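You operate a simulated robot arm through the tools that you are given. There is no shell and no other tool. Be economical: measure what you need, move in short steps, check, and stop when the job is done.

Carry out the task below with a simulated robot arm. There is one attempt and no reset: what you move stays moved.

## Task
Stand the plug from the blue table beside the black slip pad. It goes on the side that lies toward x -0.7, y -0.7 (a direction in the base frame), with about 3 cm between them.

It is judged by the outcome, as a careful person would: the job done as asked, and still so three seconds after it is handed in. It fails if anything else is knocked over, pushed out of place, dropped, spilled or broken.

## Robot
A 7-joint arm with a two-finger parallel gripper, fixed in place. Base frame: the origin is at the foot of the arm, x ahead of it, y to its left, z up; the work surface is at about z = 0. Lengths are in mm, angles in degrees, forces in N, time in s.
With the tool pointing down near the work surface it reaches from about 240 to 620 mm from the base axis. Its first joint turns from -66.0 to 66.0 degrees. Payload 2.6 kg.
The tool frame sits at the grasp point between the pads (the TCP): z along the fingers, y along the line on which they close. The tips reach 30 mm beyond it. The gripper opens to 94 mm. The fingers are 28 mm wide and 10 mm thick; the gripper's body (50 by 96 mm) begins 55 mm behind the TCP.
Orientation is told as [roll, pitch, yaw] about the base's x, y, z axes, in that order, counted from this pose: with the fingers straight down and closing along the base's y, the tool's x points along the base's -x, its y along +y and its z along -z.

## Interface
- The arm moves only by the tool move_arm. Its argument "series" is one flat list of numbers, 6 for each row, row after row: the shift along the tool's x, y, z in units of 250 mm (1.0 is 250 mm), then the turn, a rotation vector about the tool's x, y, z in units of 120 degrees (1.0 is 120 degrees). In form: [x, y, z, ax, ay, az, x, y, z, ax, ay, az, ...]. A call has 1 to 8 rows; each row is the pose to reach, as a shift and turn from the pose commanded when the call began, along the tool's axes at that moment. "jaw" is the finger opening in mm, from 0 to 94, set as the call begins (left out, the last holds). A call with a number of a shift or a turn outside -1 to 1 is refused whole. A row lasts 0.2 s, in which the tool goes at most 50 mm and 8.6 degrees; a call with a longer step from one row to the next is refused whole, and so is a gripper value outside its range. A pose out of reach is approached as far as the arm can. The call stops where the force on the tool passes 40 N (or 10 N more than at its start, if that is more) or the arm is blocked; 0.2 s more then pass. Each finger travels about 72 mm/s and halts on what it meets, pressing with about 44 N; the grip force reading is that of the motor and also rises with nothing between the fingers. The clock runs only during rows and for 0.2 s after the last one: add rows that repeat a pose to give the fingers time. The reply holds the time, the measured pose of the TCP, the force on the tool along the base axes, the opening and the grip force, in the units named above and with some noise, and new pictures: "show" is both (left out), scene, wrist or none.
- Cameras (640 x 400 px; columns grow to the right, rows downward): "scene" is fixed at [33.6, 432.1, 558.6]; the picture's right is [-0.78, -0.63, 0.00], its down [-0.38, 0.47, -0.79] and it looks along [0.50, -0.62, -0.61] (base axes); focal length 337 px, centre (320, 200). "wrist" rides on the gripper at [-37, 0, -58] in the tool frame; the picture's right is [0.00, -1.00, 0.00], its down [0.97, 0.00, -0.24] and it looks along [0.24, 0.00, 0.97] (tool axes); focal length 218 px, centre (320, 200). There is no depth. A picture from a camera that has moved, and an enlarged one, comes with that camera's place and axes in the base frame and with its lens.
- close_up(camera, box): a new picture of the part [left, top, right, bottom] of that camera's present view, enlarged. It takes no simulated time.
- hand_in(): hands the job in; it is judged then, once.

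Go step by step. Nothing tells you positions but the pictures and the camera data: compare them with the known pose of the tool, close in by small moves and look again before you grip or let go. The budget is 90 turns and 170 pictures, counting those below and the enlarged ones. Unless the task says otherwise, let go and move clear before handing in, and close with one line.

The tools are called after ">>>" as name(argument=value, ...) on one line, values as JSON. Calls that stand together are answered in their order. move_arm: Moves the arm, as the interface text tells. Its arguments: {"type":"object","properties":{"series":{"type":"array","items":{"type":"number"}},"jaw":{"type":"number"},"show":{"type":"string","enum":["both","scene","wrist","none"]}},"required":["series"]} The other tools are called the same way: close_up (camera, box) takes an enlarged picture of a part of a camera's view; hand_in () hands the job in.

At the start:

```text
clock: 0.0
position: [397.1, 17.5, 230.3]
orientation: [0.0, 0.0, 0.0]
force: [0.1, -0.1, 0.0]
gripper_width: 94.3
gripper_force: 0.0
```

scene: 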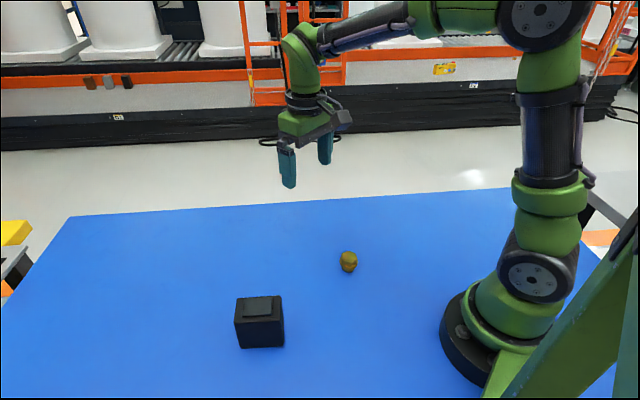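
wrist: 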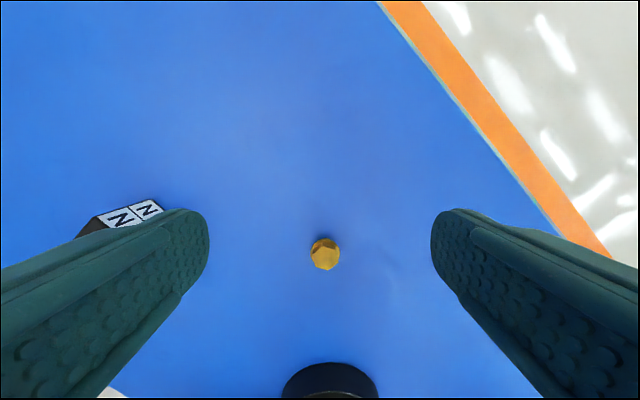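

I see a small brass plug near the centre of the blue table and a black box with a dark pad on top. I'll enlarge both.

>>> close_up(camera="scene", box=[210, 270, 310, 360])

>>> close_up(camera="scene", box=[320, 235, 380, 285])

>>> close_up(camera="wrist", box=[60, 170, 360, 300])

```text
4.44 times, centred on (260, 315) of scene
camera zoom: at [33.6, 432.1, 558.6], right [-0.78, -0.63, 0.0], down [-0.38, 0.47, -0.79], along [0.5, -0.62, -0.61], focal length 1499 px, centre (587, -311)
```

zoom: 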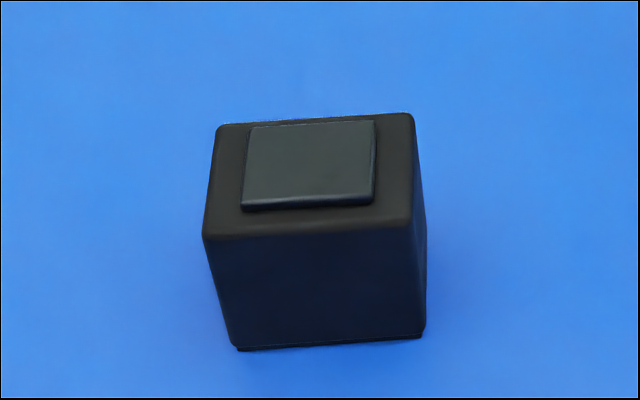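

```text
8.00 times, centred on (350, 260) of scene
camera zoom: at [33.6, 432.1, 558.6], right [-0.78, -0.63, 0.0], down [-0.38, 0.47, -0.79], along [0.5, -0.62, -0.61], focal length 2698 px, centre (80, -280)
```

zoom: 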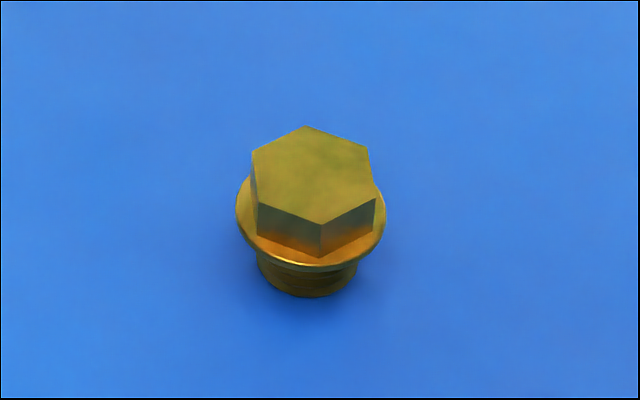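

```text
2.13 times, centred on (210, 235) of wrist
camera zoom: at [432.5, 18.2, 289.5], right [0.0, -1.0, 0.0], down [-0.97, 0.0, 0.24], along [-0.24, 0.0, -0.97], focal length 466 px, centre (555, 125)
```

zoom: 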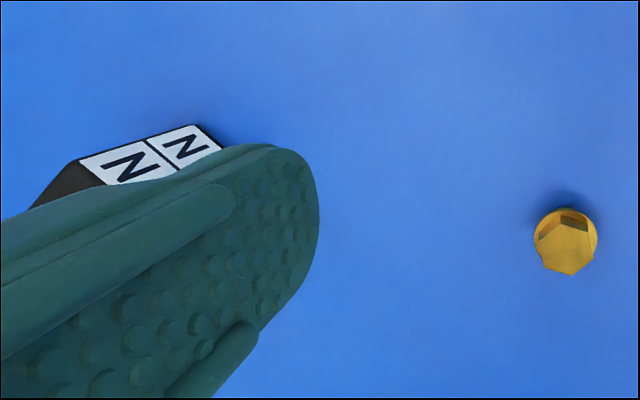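

The plug stands hex-up at about (290, 14). The black cube (about 73 mm) has a thin dark pad on top, and its centre is near (333, 226). I'll move the wrist camera over it to learn what it is and to check for any other pad.

>>> move_arm(series=[-0.04, 0.17, -0.08, 0, 0, 0, -0.08, 0.34, -0.16, 0, 0, 0, -0.12, 0.5, -0.24, 0, 0, 0, -0.16, 0.66, -0.3, 0, 0, 0, -0.16, 0.66, -0.3, 0, 0, 0])

```text
clock: 1.2
position: [435.9, 182.5, 305.2]
orientation: [0.0, 0.1, -0.1]
force: [0.2, 0.1, -0.3]
gripper_width: 93.8
gripper_force: 0.1
camera wrist: at [472.5, 183.3, 364.0], right [0.0, -1.0, 0.0], down [-0.97, 0.0, 0.24], along [-0.24, 0.0, -0.97], focal length 218 px, centre (320, 200)
```

scene: 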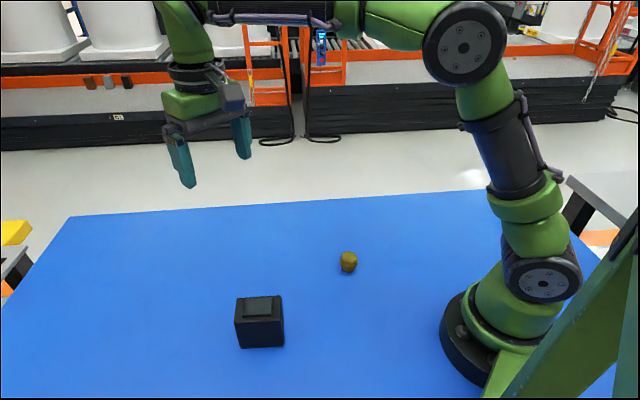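
wrist: 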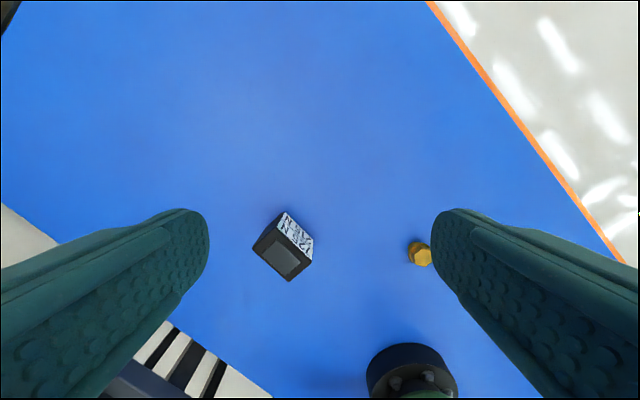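

>>> close_up(camera="wrist", box=[240, 200, 330, 290])

>>> close_up(camera="wrist", box=[400, 230, 440, 275])

```text
4.44 times, centred on (285, 245) of wrist
camera zoom: at [472.5, 183.3, 364.0], right [0.0, -1.0, 0.0], down [-0.97, 0.0, 0.24], along [-0.24, 0.0, -0.97], focal length 970 px, centre (476, 0)
```

zoom: 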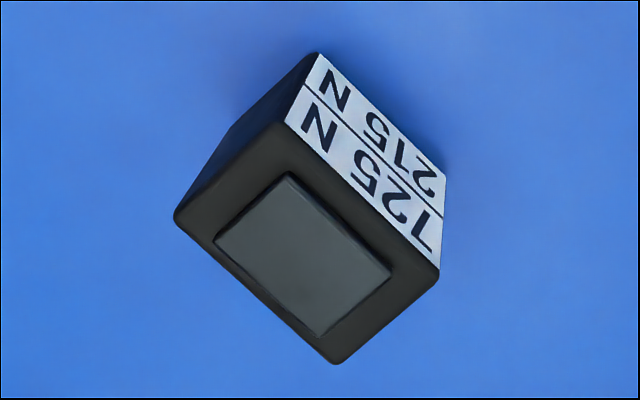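

```text
8.89 times, centred on (420, 252) of wrist
camera zoom: at [472.5, 183.3, 364.0], right [0.0, -1.0, 0.0], down [-0.97, 0.0, 0.24], along [-0.24, 0.0, -0.97], focal length 1940 px, centre (-569, -267)
```

zoom: 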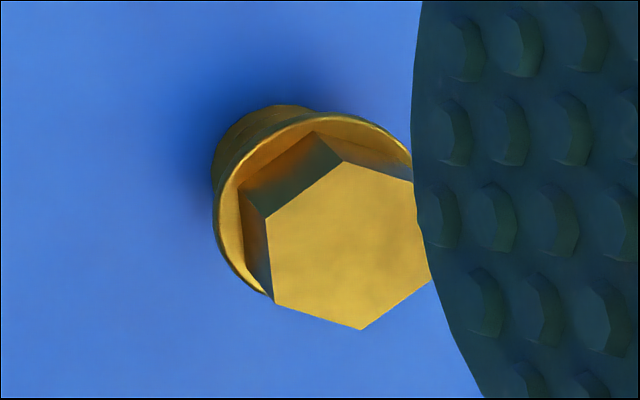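

The box is marked "125 N / 215 N" and carries the pad on top, so I take the whole black block as the slip pad. It is about 74 x 51 mm, and the face toward (-0.7, -0.7) has its middle near (296, 211). The plug goes near (262, 177). Next I'll hover above the plug, turned about 12° to line up with the hex flats.

>>> move_arm(series=[0.097, -0.113, 0.103, 0, 0, -0.017, 0.193, -0.226, 0.207, 0, 0, -0.033, 0.29, -0.339, 0.31, 0, 0, -0.05, 0.387, -0.452, 0.413, 0, 0, -0.067, 0.483, -0.565, 0.517, 0, 0, -0.083, 0.58, -0.678, 0.62, 0, 0, -0.1, 0.58, -0.678, 0.62, 0, 0, -0.1])

>>> close_up(camera="wrist", box=[240, 130, 400, 230])

>>> close_up(camera="scene", box=[280, 130, 440, 290])

```text
clock: 2.8
position: [292.3, 14.0, 150.0]
orientation: [-0.1, -0.1, 12.0]
force: [-1.4, 0.1, 0.7]
gripper_width: 93.9
gripper_force: 0.1
camera wrist: at [327.1, 21.1, 209.6], right [0.21, -0.98, 0.0], down [-0.95, -0.2, 0.24], along [-0.23, -0.05, -0.97], focal length 218 px, centre (320, 200)
```

scene: 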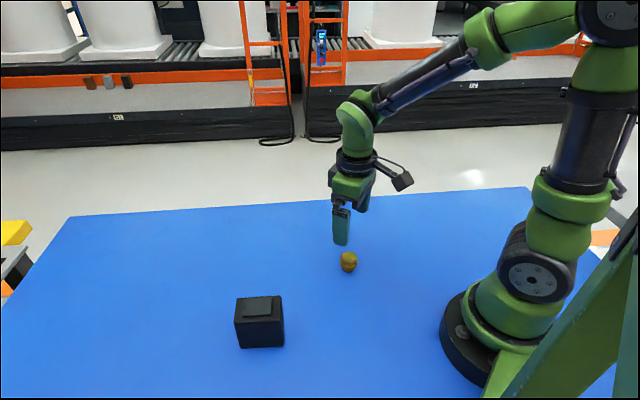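
wrist: 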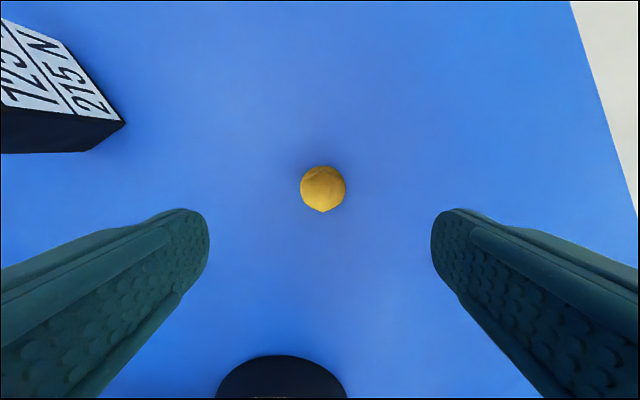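

```text
4.00 times, centred on (320, 180) of wrist
camera zoom: at [327.1, 21.1, 209.6], right [0.21, -0.98, 0.0], down [-0.95, -0.2, 0.24], along [-0.23, -0.05, -0.97], focal length 873 px, centre (320, 280)
```

zoom: 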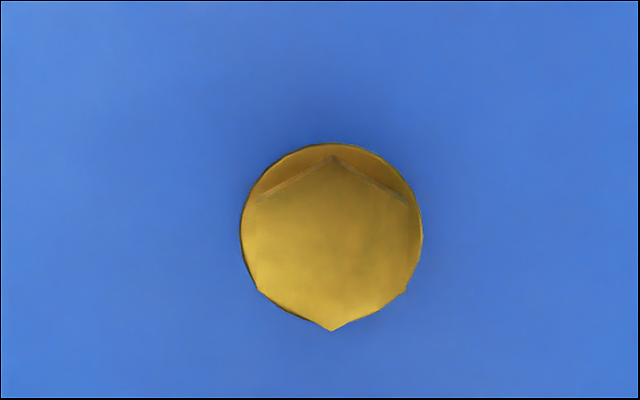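

```text
2.50 times, centred on (360, 210) of scene
camera zoom: at [33.6, 432.1, 558.6], right [-0.78, -0.63, 0.0], down [-0.38, 0.47, -0.79], along [0.5, -0.62, -0.61], focal length 843 px, centre (220, 175)
```

zoom: 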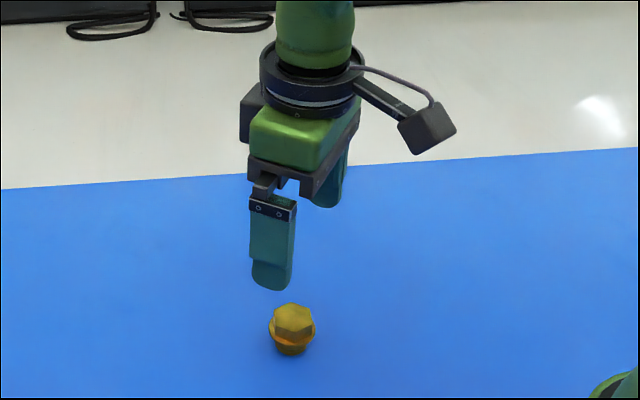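

The hex is well aligned: its flats face the fingers, and it sits about 2.5 mm off along the closing axis. I'll lower until the tips are about level with the hex, with the jaw at 64 mm, and check.

>>> move_arm(series=[-0.001, -0.01, 0.15, 0, 0, 0, -0.001, -0.01, 0.28, 0, 0, 0, -0.001, -0.01, 0.376, 0, 0, 0, -0.001, -0.01, 0.376, 0, 0, 0], jaw=64, show="wrist")

>>> close_up(camera="scene", box=[310, 200, 390, 290])

```text
clock: 3.8
position: [293.4, 10.7, 55.5]
orientation: [0.0, 0.0, 12.0]
force: [0.3, 0.9, -0.5]
gripper_width: 64.2
gripper_force: 0.1
camera wrist: at [328.1, 18.5, 115.1], right [0.21, -0.98, 0.0], down [-0.95, -0.2, 0.24], along [-0.23, -0.05, -0.97], focal length 218 px, centre (320, 200)
```

wrist: 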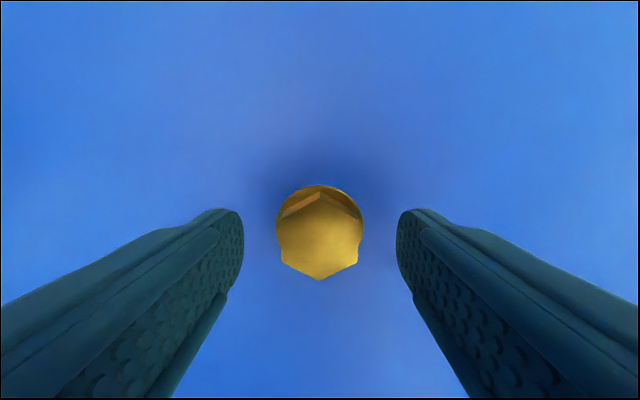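

```text
4.44 times, centred on (350, 245) of scene
camera zoom: at [33.6, 432.1, 558.6], right [-0.78, -0.63, 0.0], down [-0.38, 0.47, -0.79], along [0.5, -0.62, -0.61], focal length 1499 px, centre (187, 0)
```

zoom: 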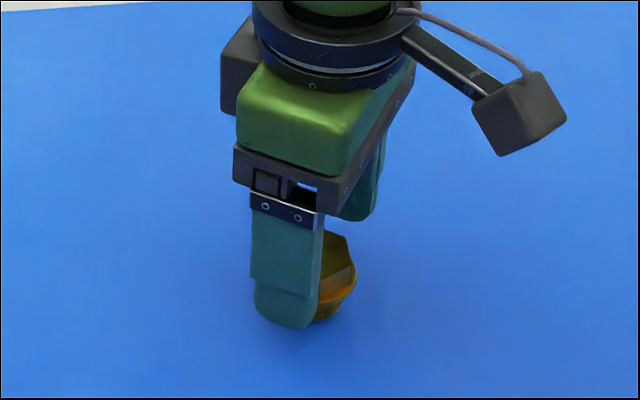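

The tips sit at about z 25. I estimate the hex spans z 22 to 34, above the flange. I'll go 1.5 mm lower and close; an opening near 30 mm means the hex is gripped, and near 40 mm means the flange.

>>> move_arm(series=[0, 0.001, 0.006, 0, 0, 0, 0, 0.001, 0.006, 0, 0, 0], show="none")

>>> move_arm(series=[0, 0, 0, 0, 0, 0, 0, 0, 0, 0, 0, 0, 0, 0, 0, 0, 0, 0, 0, 0, 0, 0, 0, 0], jaw=20, show="wrist")

>>> close_up(camera="scene", box=[310, 200, 390, 290])

```text
clock: 4.4
position: [292.5, 10.6, 55.0]
orientation: [0.0, 0.1, 12.1]
force: [-0.3, 0.0, -0.3]
gripper_width: 63.9
gripper_force: 0.1
```

```text
clock: 5.4
position: [292.5, 10.0, 54.9]
orientation: [0.0, -0.1, 12.0]
force: [0.4, -0.6, -0.3]
gripper_width: 33.5
gripper_force: 43.8
camera wrist: at [327.8, 18.7, 114.0], right [0.21, -0.98, 0.0], down [-0.95, -0.2, 0.24], along [-0.23, -0.05, -0.97], focal length 218 px, centre (320, 200)
```

wrist: 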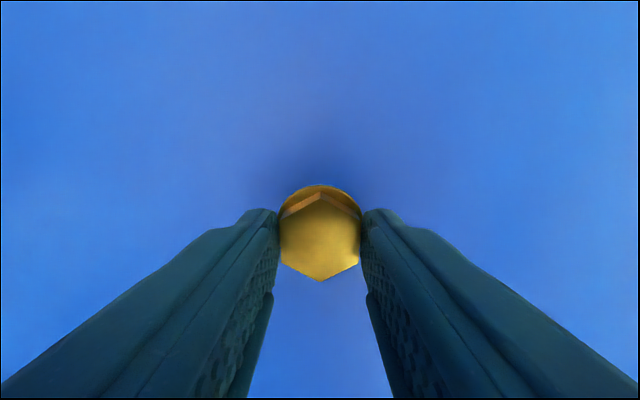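

```text
4.44 times, centred on (350, 245) of scene
camera zoom: at [33.6, 432.1, 558.6], right [-0.78, -0.63, 0.0], down [-0.38, 0.47, -0.79], along [0.5, -0.62, -0.61], focal length 1499 px, centre (187, 0)
```

zoom: 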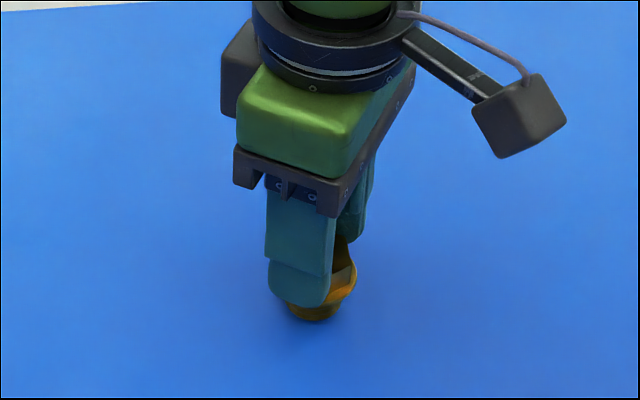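

Opening is 33.5 mm with full grip, so the hex is held. I'll lift straight up.

>>> move_arm(series=[0, 0, -0.08, 0, 0, 0, 0, 0, -0.2, 0, 0, 0, 0, 0, -0.32, 0, 0, 0, 0, 0, -0.32, 0, 0, 0])

>>> close_up(camera="scene", box=[310, 170, 390, 260])

```text
clock: 6.4
position: [291.1, 9.3, 136.6]
orientation: [0.0, 0.0, 12.0]
force: [-0.2, 1.0, -0.5]
gripper_width: 33.4
gripper_force: 43.7
camera wrist: at [327.3, 19.2, 194.3], right [0.21, -0.98, 0.0], down [-0.95, -0.2, 0.24], along [-0.23, -0.05, -0.97], focal length 218 px, centre (320, 200)
```

scene: 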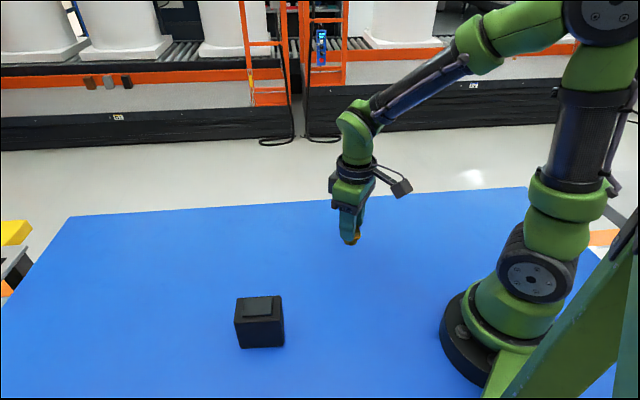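
wrist: 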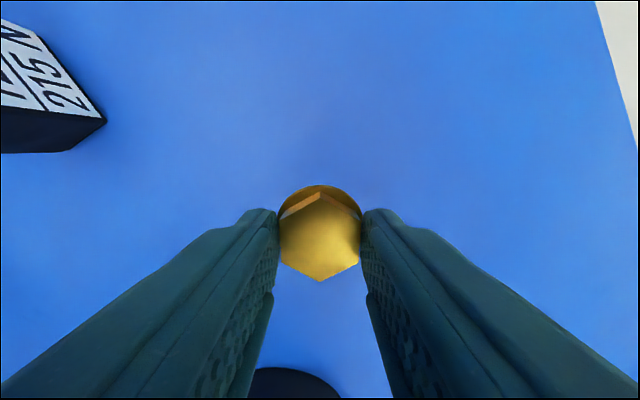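

```text
4.44 times, centred on (350, 215) of scene
camera zoom: at [33.6, 432.1, 558.6], right [-0.78, -0.63, 0.0], down [-0.38, 0.47, -0.79], along [0.5, -0.62, -0.61], focal length 1499 px, centre (187, 133)
```

zoom: 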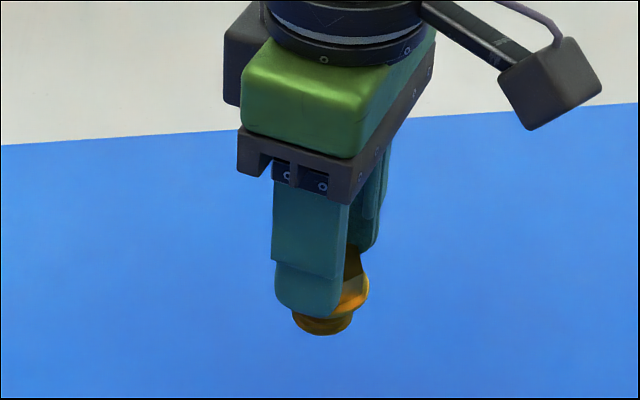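

The plug is held upright and the box hasn't moved. I'll carry the plug to above (262, 177), turning to yaw 45° so the fingers close parallel to the box face.

>>> move_arm(series=[-0.005, 0.136, 0, 0, 0, -0.055, -0.01, 0.272, 0, 0, 0, -0.11, -0.014, 0.408, 0, 0, 0, -0.165, -0.019, 0.544, 0, 0, 0, -0.22, -0.024, 0.68, 0, 0, 0, -0.275, -0.024, 0.68, 0, 0, 0, -0.275])

>>> close_up(camera="scene", box=[220, 210, 340, 360])

```text
clock: 7.8
position: [263.1, 178.2, 134.7]
orientation: [0.0, 0.0, 45.0]
force: [-0.7, 0.4, -1.3]
gripper_width: 33.5
gripper_force: 44.4
camera wrist: at [287.8, 205.2, 194.3], right [0.71, -0.71, 0.0], down [-0.69, -0.69, 0.24], along [-0.17, -0.17, -0.97], focal length 218 px, centre (320, 200)
```

scene: 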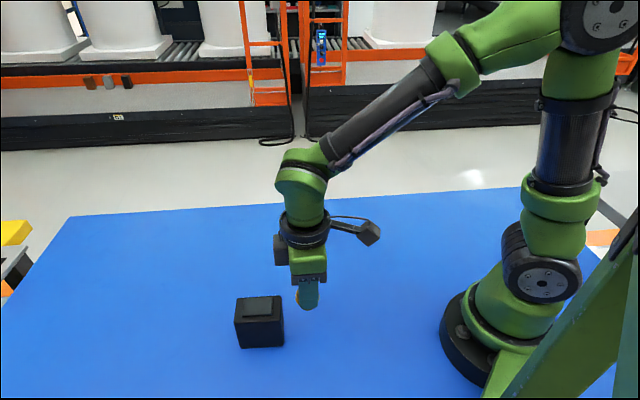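
wrist: 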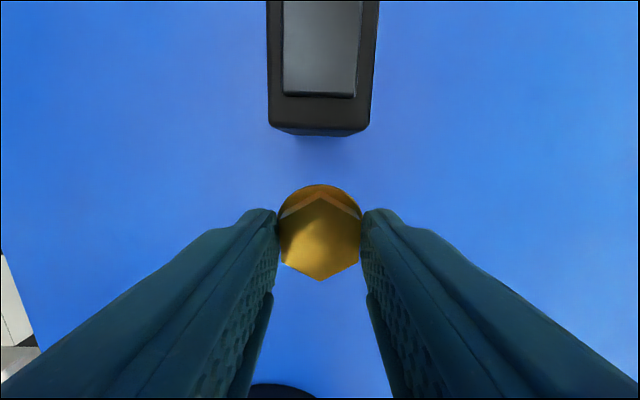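

```text
2.67 times, centred on (280, 285) of scene
camera zoom: at [33.6, 432.1, 558.6], right [-0.78, -0.63, 0.0], down [-0.38, 0.47, -0.79], along [0.5, -0.62, -0.61], focal length 899 px, centre (427, -27)
```

zoom: 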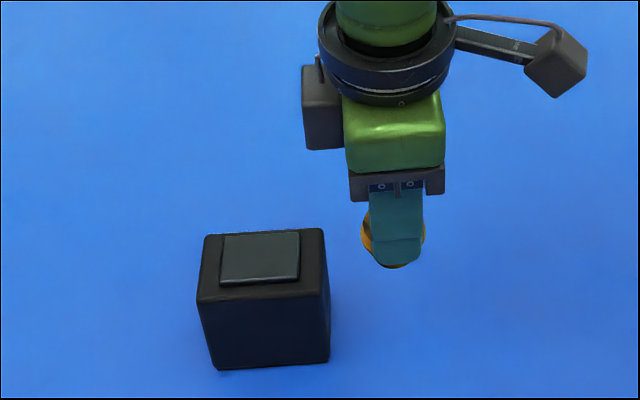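

The wrist view shows the box face about 46 mm ahead of the TCP, square and centred. The flange would leave only about 23 mm, so I'll back off 6 mm and descend to just above the table.

>>> move_arm(series=[0.024, 0, 0.1, 0, 0, 0, 0.024, 0, 0.22, 0, 0, 0, 0.024, 0, 0.296, 0, 0, 0, 0.024, 0, 0.296, 0, 0, 0])

>>> close_up(camera="scene", box=[220, 250, 340, 360])

```text
clock: 8.8
position: [258.3, 174.3, 60.5]
orientation: [0.0, -0.1, 45.1]
force: [0.8, 0.8, -0.9]
gripper_width: 33.7
gripper_force: 43.5
camera wrist: at [283.0, 200.8, 120.3], right [0.71, -0.71, 0.0], down [-0.69, -0.69, 0.24], along [-0.17, -0.17, -0.97], focal length 218 px, centre (320, 200)
```

scene: 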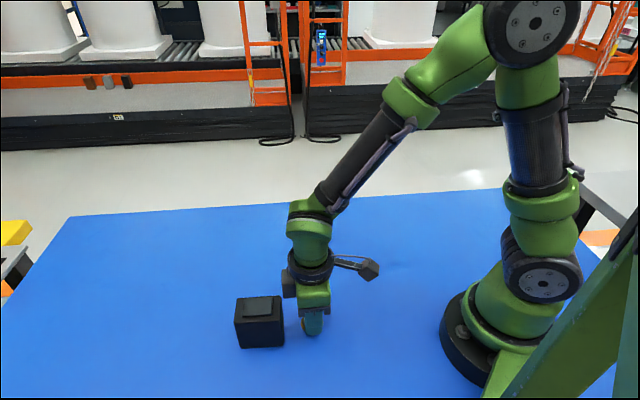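
wrist: 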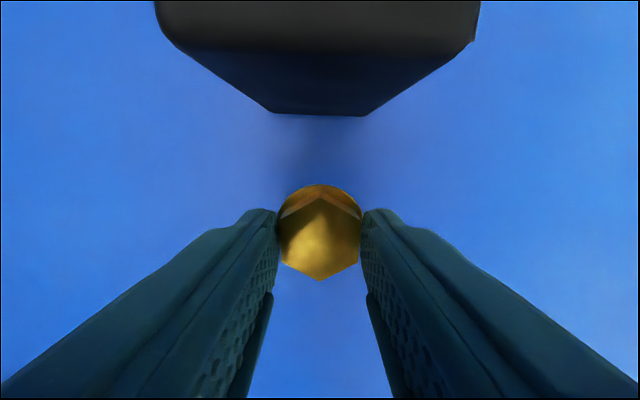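

```text
3.64 times, centred on (280, 305) of scene
camera zoom: at [33.6, 432.1, 558.6], right [-0.78, -0.63, 0.0], down [-0.38, 0.47, -0.79], along [0.5, -0.62, -0.61], focal length 1226 px, centre (466, -182)
```

zoom: 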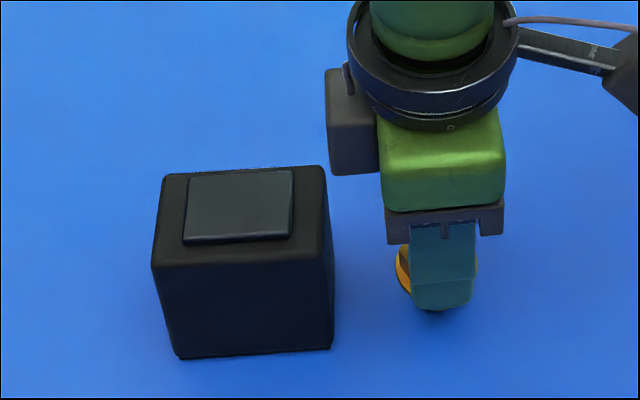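

By the wrist view the gap is now about 30 mm. I'll set the plug down the last 6 mm gently.

>>> move_arm(series=[0, 0, 0.012, 0, 0, 0, 0, 0, 0.02, 0, 0, 0, 0, 0, 0.024, 0, 0, 0, 0, 0, 0.024, 0, 0, 0], show="wrist")

>>> close_up(camera="scene", box=[240, 270, 340, 360])

```text
clock: 9.8
position: [258.4, 176.2, 54.8]
orientation: [0.0, 0.1, 44.9]
force: [0.1, -0.2, -0.1]
gripper_width: 33.5
gripper_force: 43.7
camera wrist: at [283.3, 200.8, 114.1], right [0.71, -0.71, 0.0], down [-0.69, -0.69, 0.24], along [-0.17, -0.17, -0.97], focal length 218 px, centre (320, 200)
```

wrist: 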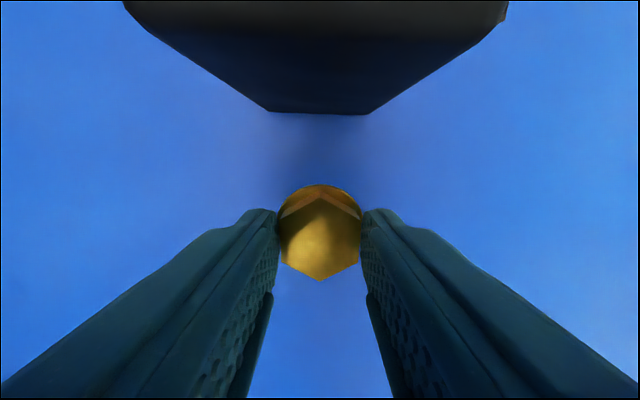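

```text
4.44 times, centred on (290, 315) of scene
camera zoom: at [33.6, 432.1, 558.6], right [-0.78, -0.63, 0.0], down [-0.38, 0.47, -0.79], along [0.5, -0.62, -0.61], focal length 1499 px, centre (453, -311)
```

zoom: 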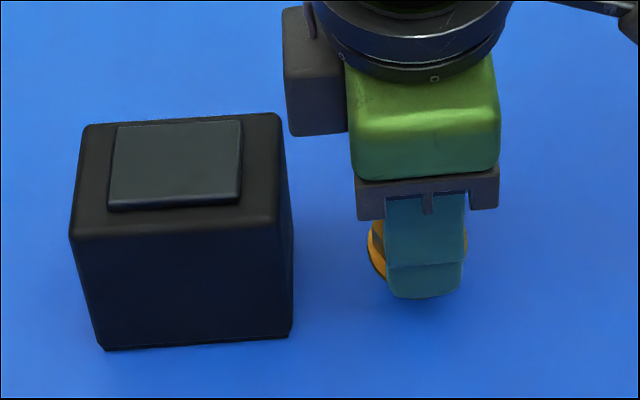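

The TCP is at the pick height, with no contact force yet. I'll feel for the table in half-millimetre steps.

>>> move_arm(series=[0, 0, 0.002, 0, 0, 0, 0, 0, 0.002, 0, 0, 0], show="none")

>>> move_arm(series=[0, 0, 0.002, 0, 0, 0, 0, 0, 0.002, 0, 0, 0], show="none")

```text
clock: 10.4
position: [257.3, 174.1, 54.7]
orientation: [0.0, 0.0, 45.0]
force: [-3.9, -2.2, 15.0]
gripper_width: 33.4
gripper_force: 43.8
```

```text
clock: 11.0
position: [260.2, 174.2, 54.0]
orientation: [0.0, 0.0, 45.0]
force: [-7.3, -3.8, 24.1]
gripper_width: 33.7
gripper_force: 43.3
```

Contact with the table is clear at 24 N. I'll ease back up 1 mm, then open gently.

>>> move_arm(series=[0, 0, -0.003, 0, 0, 0, 0, 0, -0.003, 0, 0, 0], show="none")

>>> move_arm(series=[0, 0, 0, 0, 0, 0, 0, 0, 0, 0, 0, 0, 0, 0, 0, 0, 0, 0], jaw=64)

```text
clock: 11.6
position: [259.5, 174.3, 54.4]
orientation: [0.0, 0.1, 45.2]
force: [0.1, 0.0, -1.8]
gripper_width: 33.5
gripper_force: 43.8
```

```text
clock: 12.4
position: [258.6, 173.9, 54.9]
orientation: [0.0, 0.0, 45.0]
force: [-0.3, 0.0, -0.4]
gripper_width: 63.9
gripper_force: 0.1
camera wrist: at [283.7, 200.9, 114.0], right [0.71, -0.71, 0.0], down [-0.69, -0.69, 0.24], along [-0.17, -0.17, -0.97], focal length 218 px, centre (320, 200)
```

scene: 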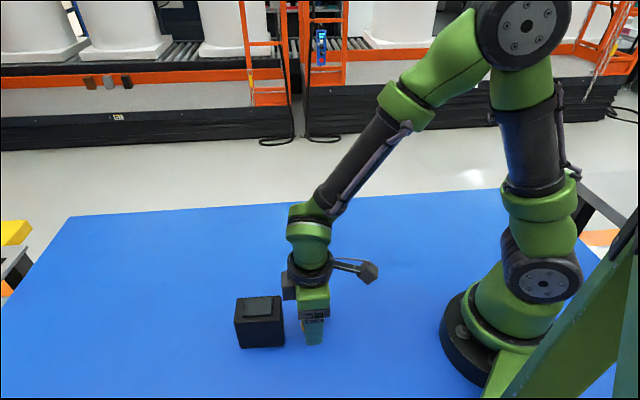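
wrist: 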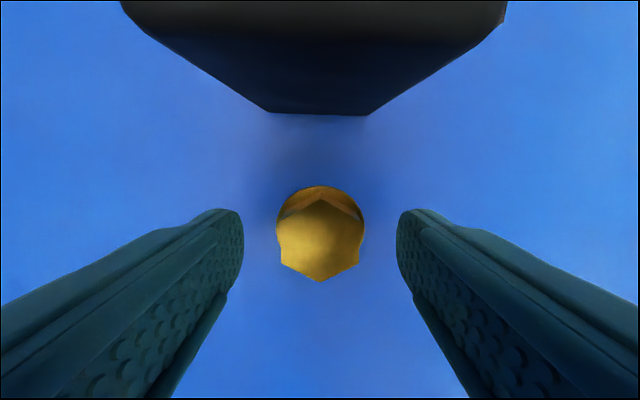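

The plug is free and standing. I'll raise straight up, clear of it, and look.

>>> move_arm(series=[0, 0, -0.12, 0, 0, 0, 0, 0, -0.3, 0, 0, 0, 0, 0, -0.48, 0, 0, 0, 0, 0, -0.6, 0, 0, 0, 0, 0, -0.6, 0, 0, 0])

>>> close_up(camera="scene", box=[220, 270, 340, 360])

>>> close_up(camera="wrist", box=[240, 80, 400, 220])

```text
clock: 13.6
position: [256.3, 173.4, 203.6]
orientation: [0.0, 0.0, 45.1]
force: [0.2, 0.7, 0.2]
gripper_width: 64.0
gripper_force: 0.0
camera wrist: at [282.6, 200.8, 263.7], right [0.71, -0.71, 0.0], down [-0.69, -0.69, 0.24], along [-0.17, -0.17, -0.97], focal length 218 px, centre (320, 200)
```

scene: 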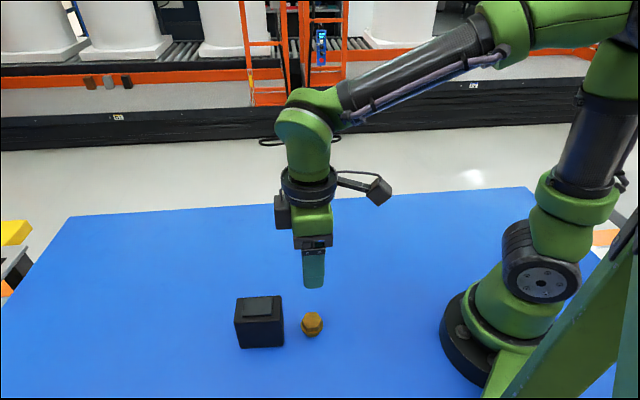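
wrist: 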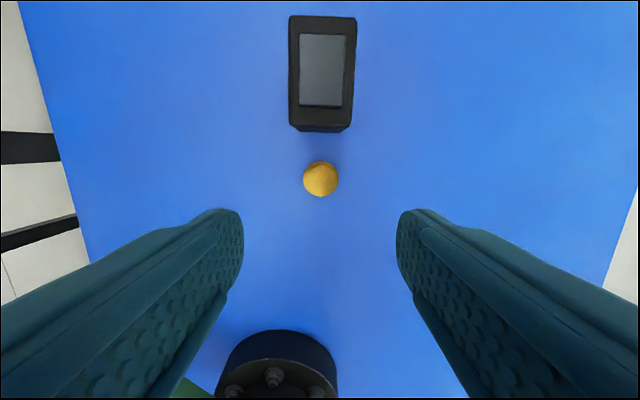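

```text
4.44 times, centred on (280, 315) of scene
camera zoom: at [33.6, 432.1, 558.6], right [-0.78, -0.63, 0.0], down [-0.38, 0.47, -0.79], along [0.5, -0.62, -0.61], focal length 1499 px, centre (498, -311)
```

zoom: 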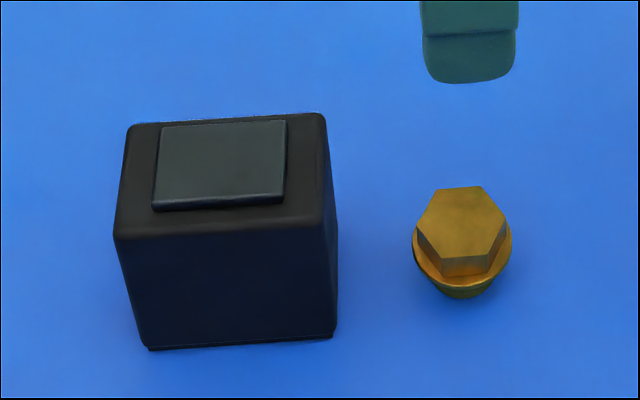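

```text
2.86 times, centred on (320, 150) of wrist
camera zoom: at [282.6, 200.8, 263.7], right [0.71, -0.71, 0.0], down [-0.69, -0.69, 0.24], along [-0.17, -0.17, -0.97], focal length 624 px, centre (320, 343)
```

zoom: 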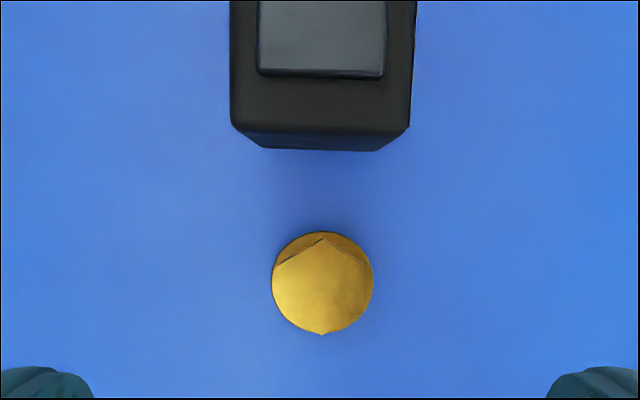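

The plug stands upright, centred on the (-0.7, -0.7) side of the box. The gap measures about 31 mm, nothing else has moved and the arm is clear, so I'm handing in.

>>> hand_in()

```text
The job is handed in.
```

The plug stands upright beside the black slip pad, on its (-0.7, -0.7) side, with a gap of about 3 cm (31 mm measured in the last pictures) to the black block that carries the pad, since I took the whole block as the slip pad.
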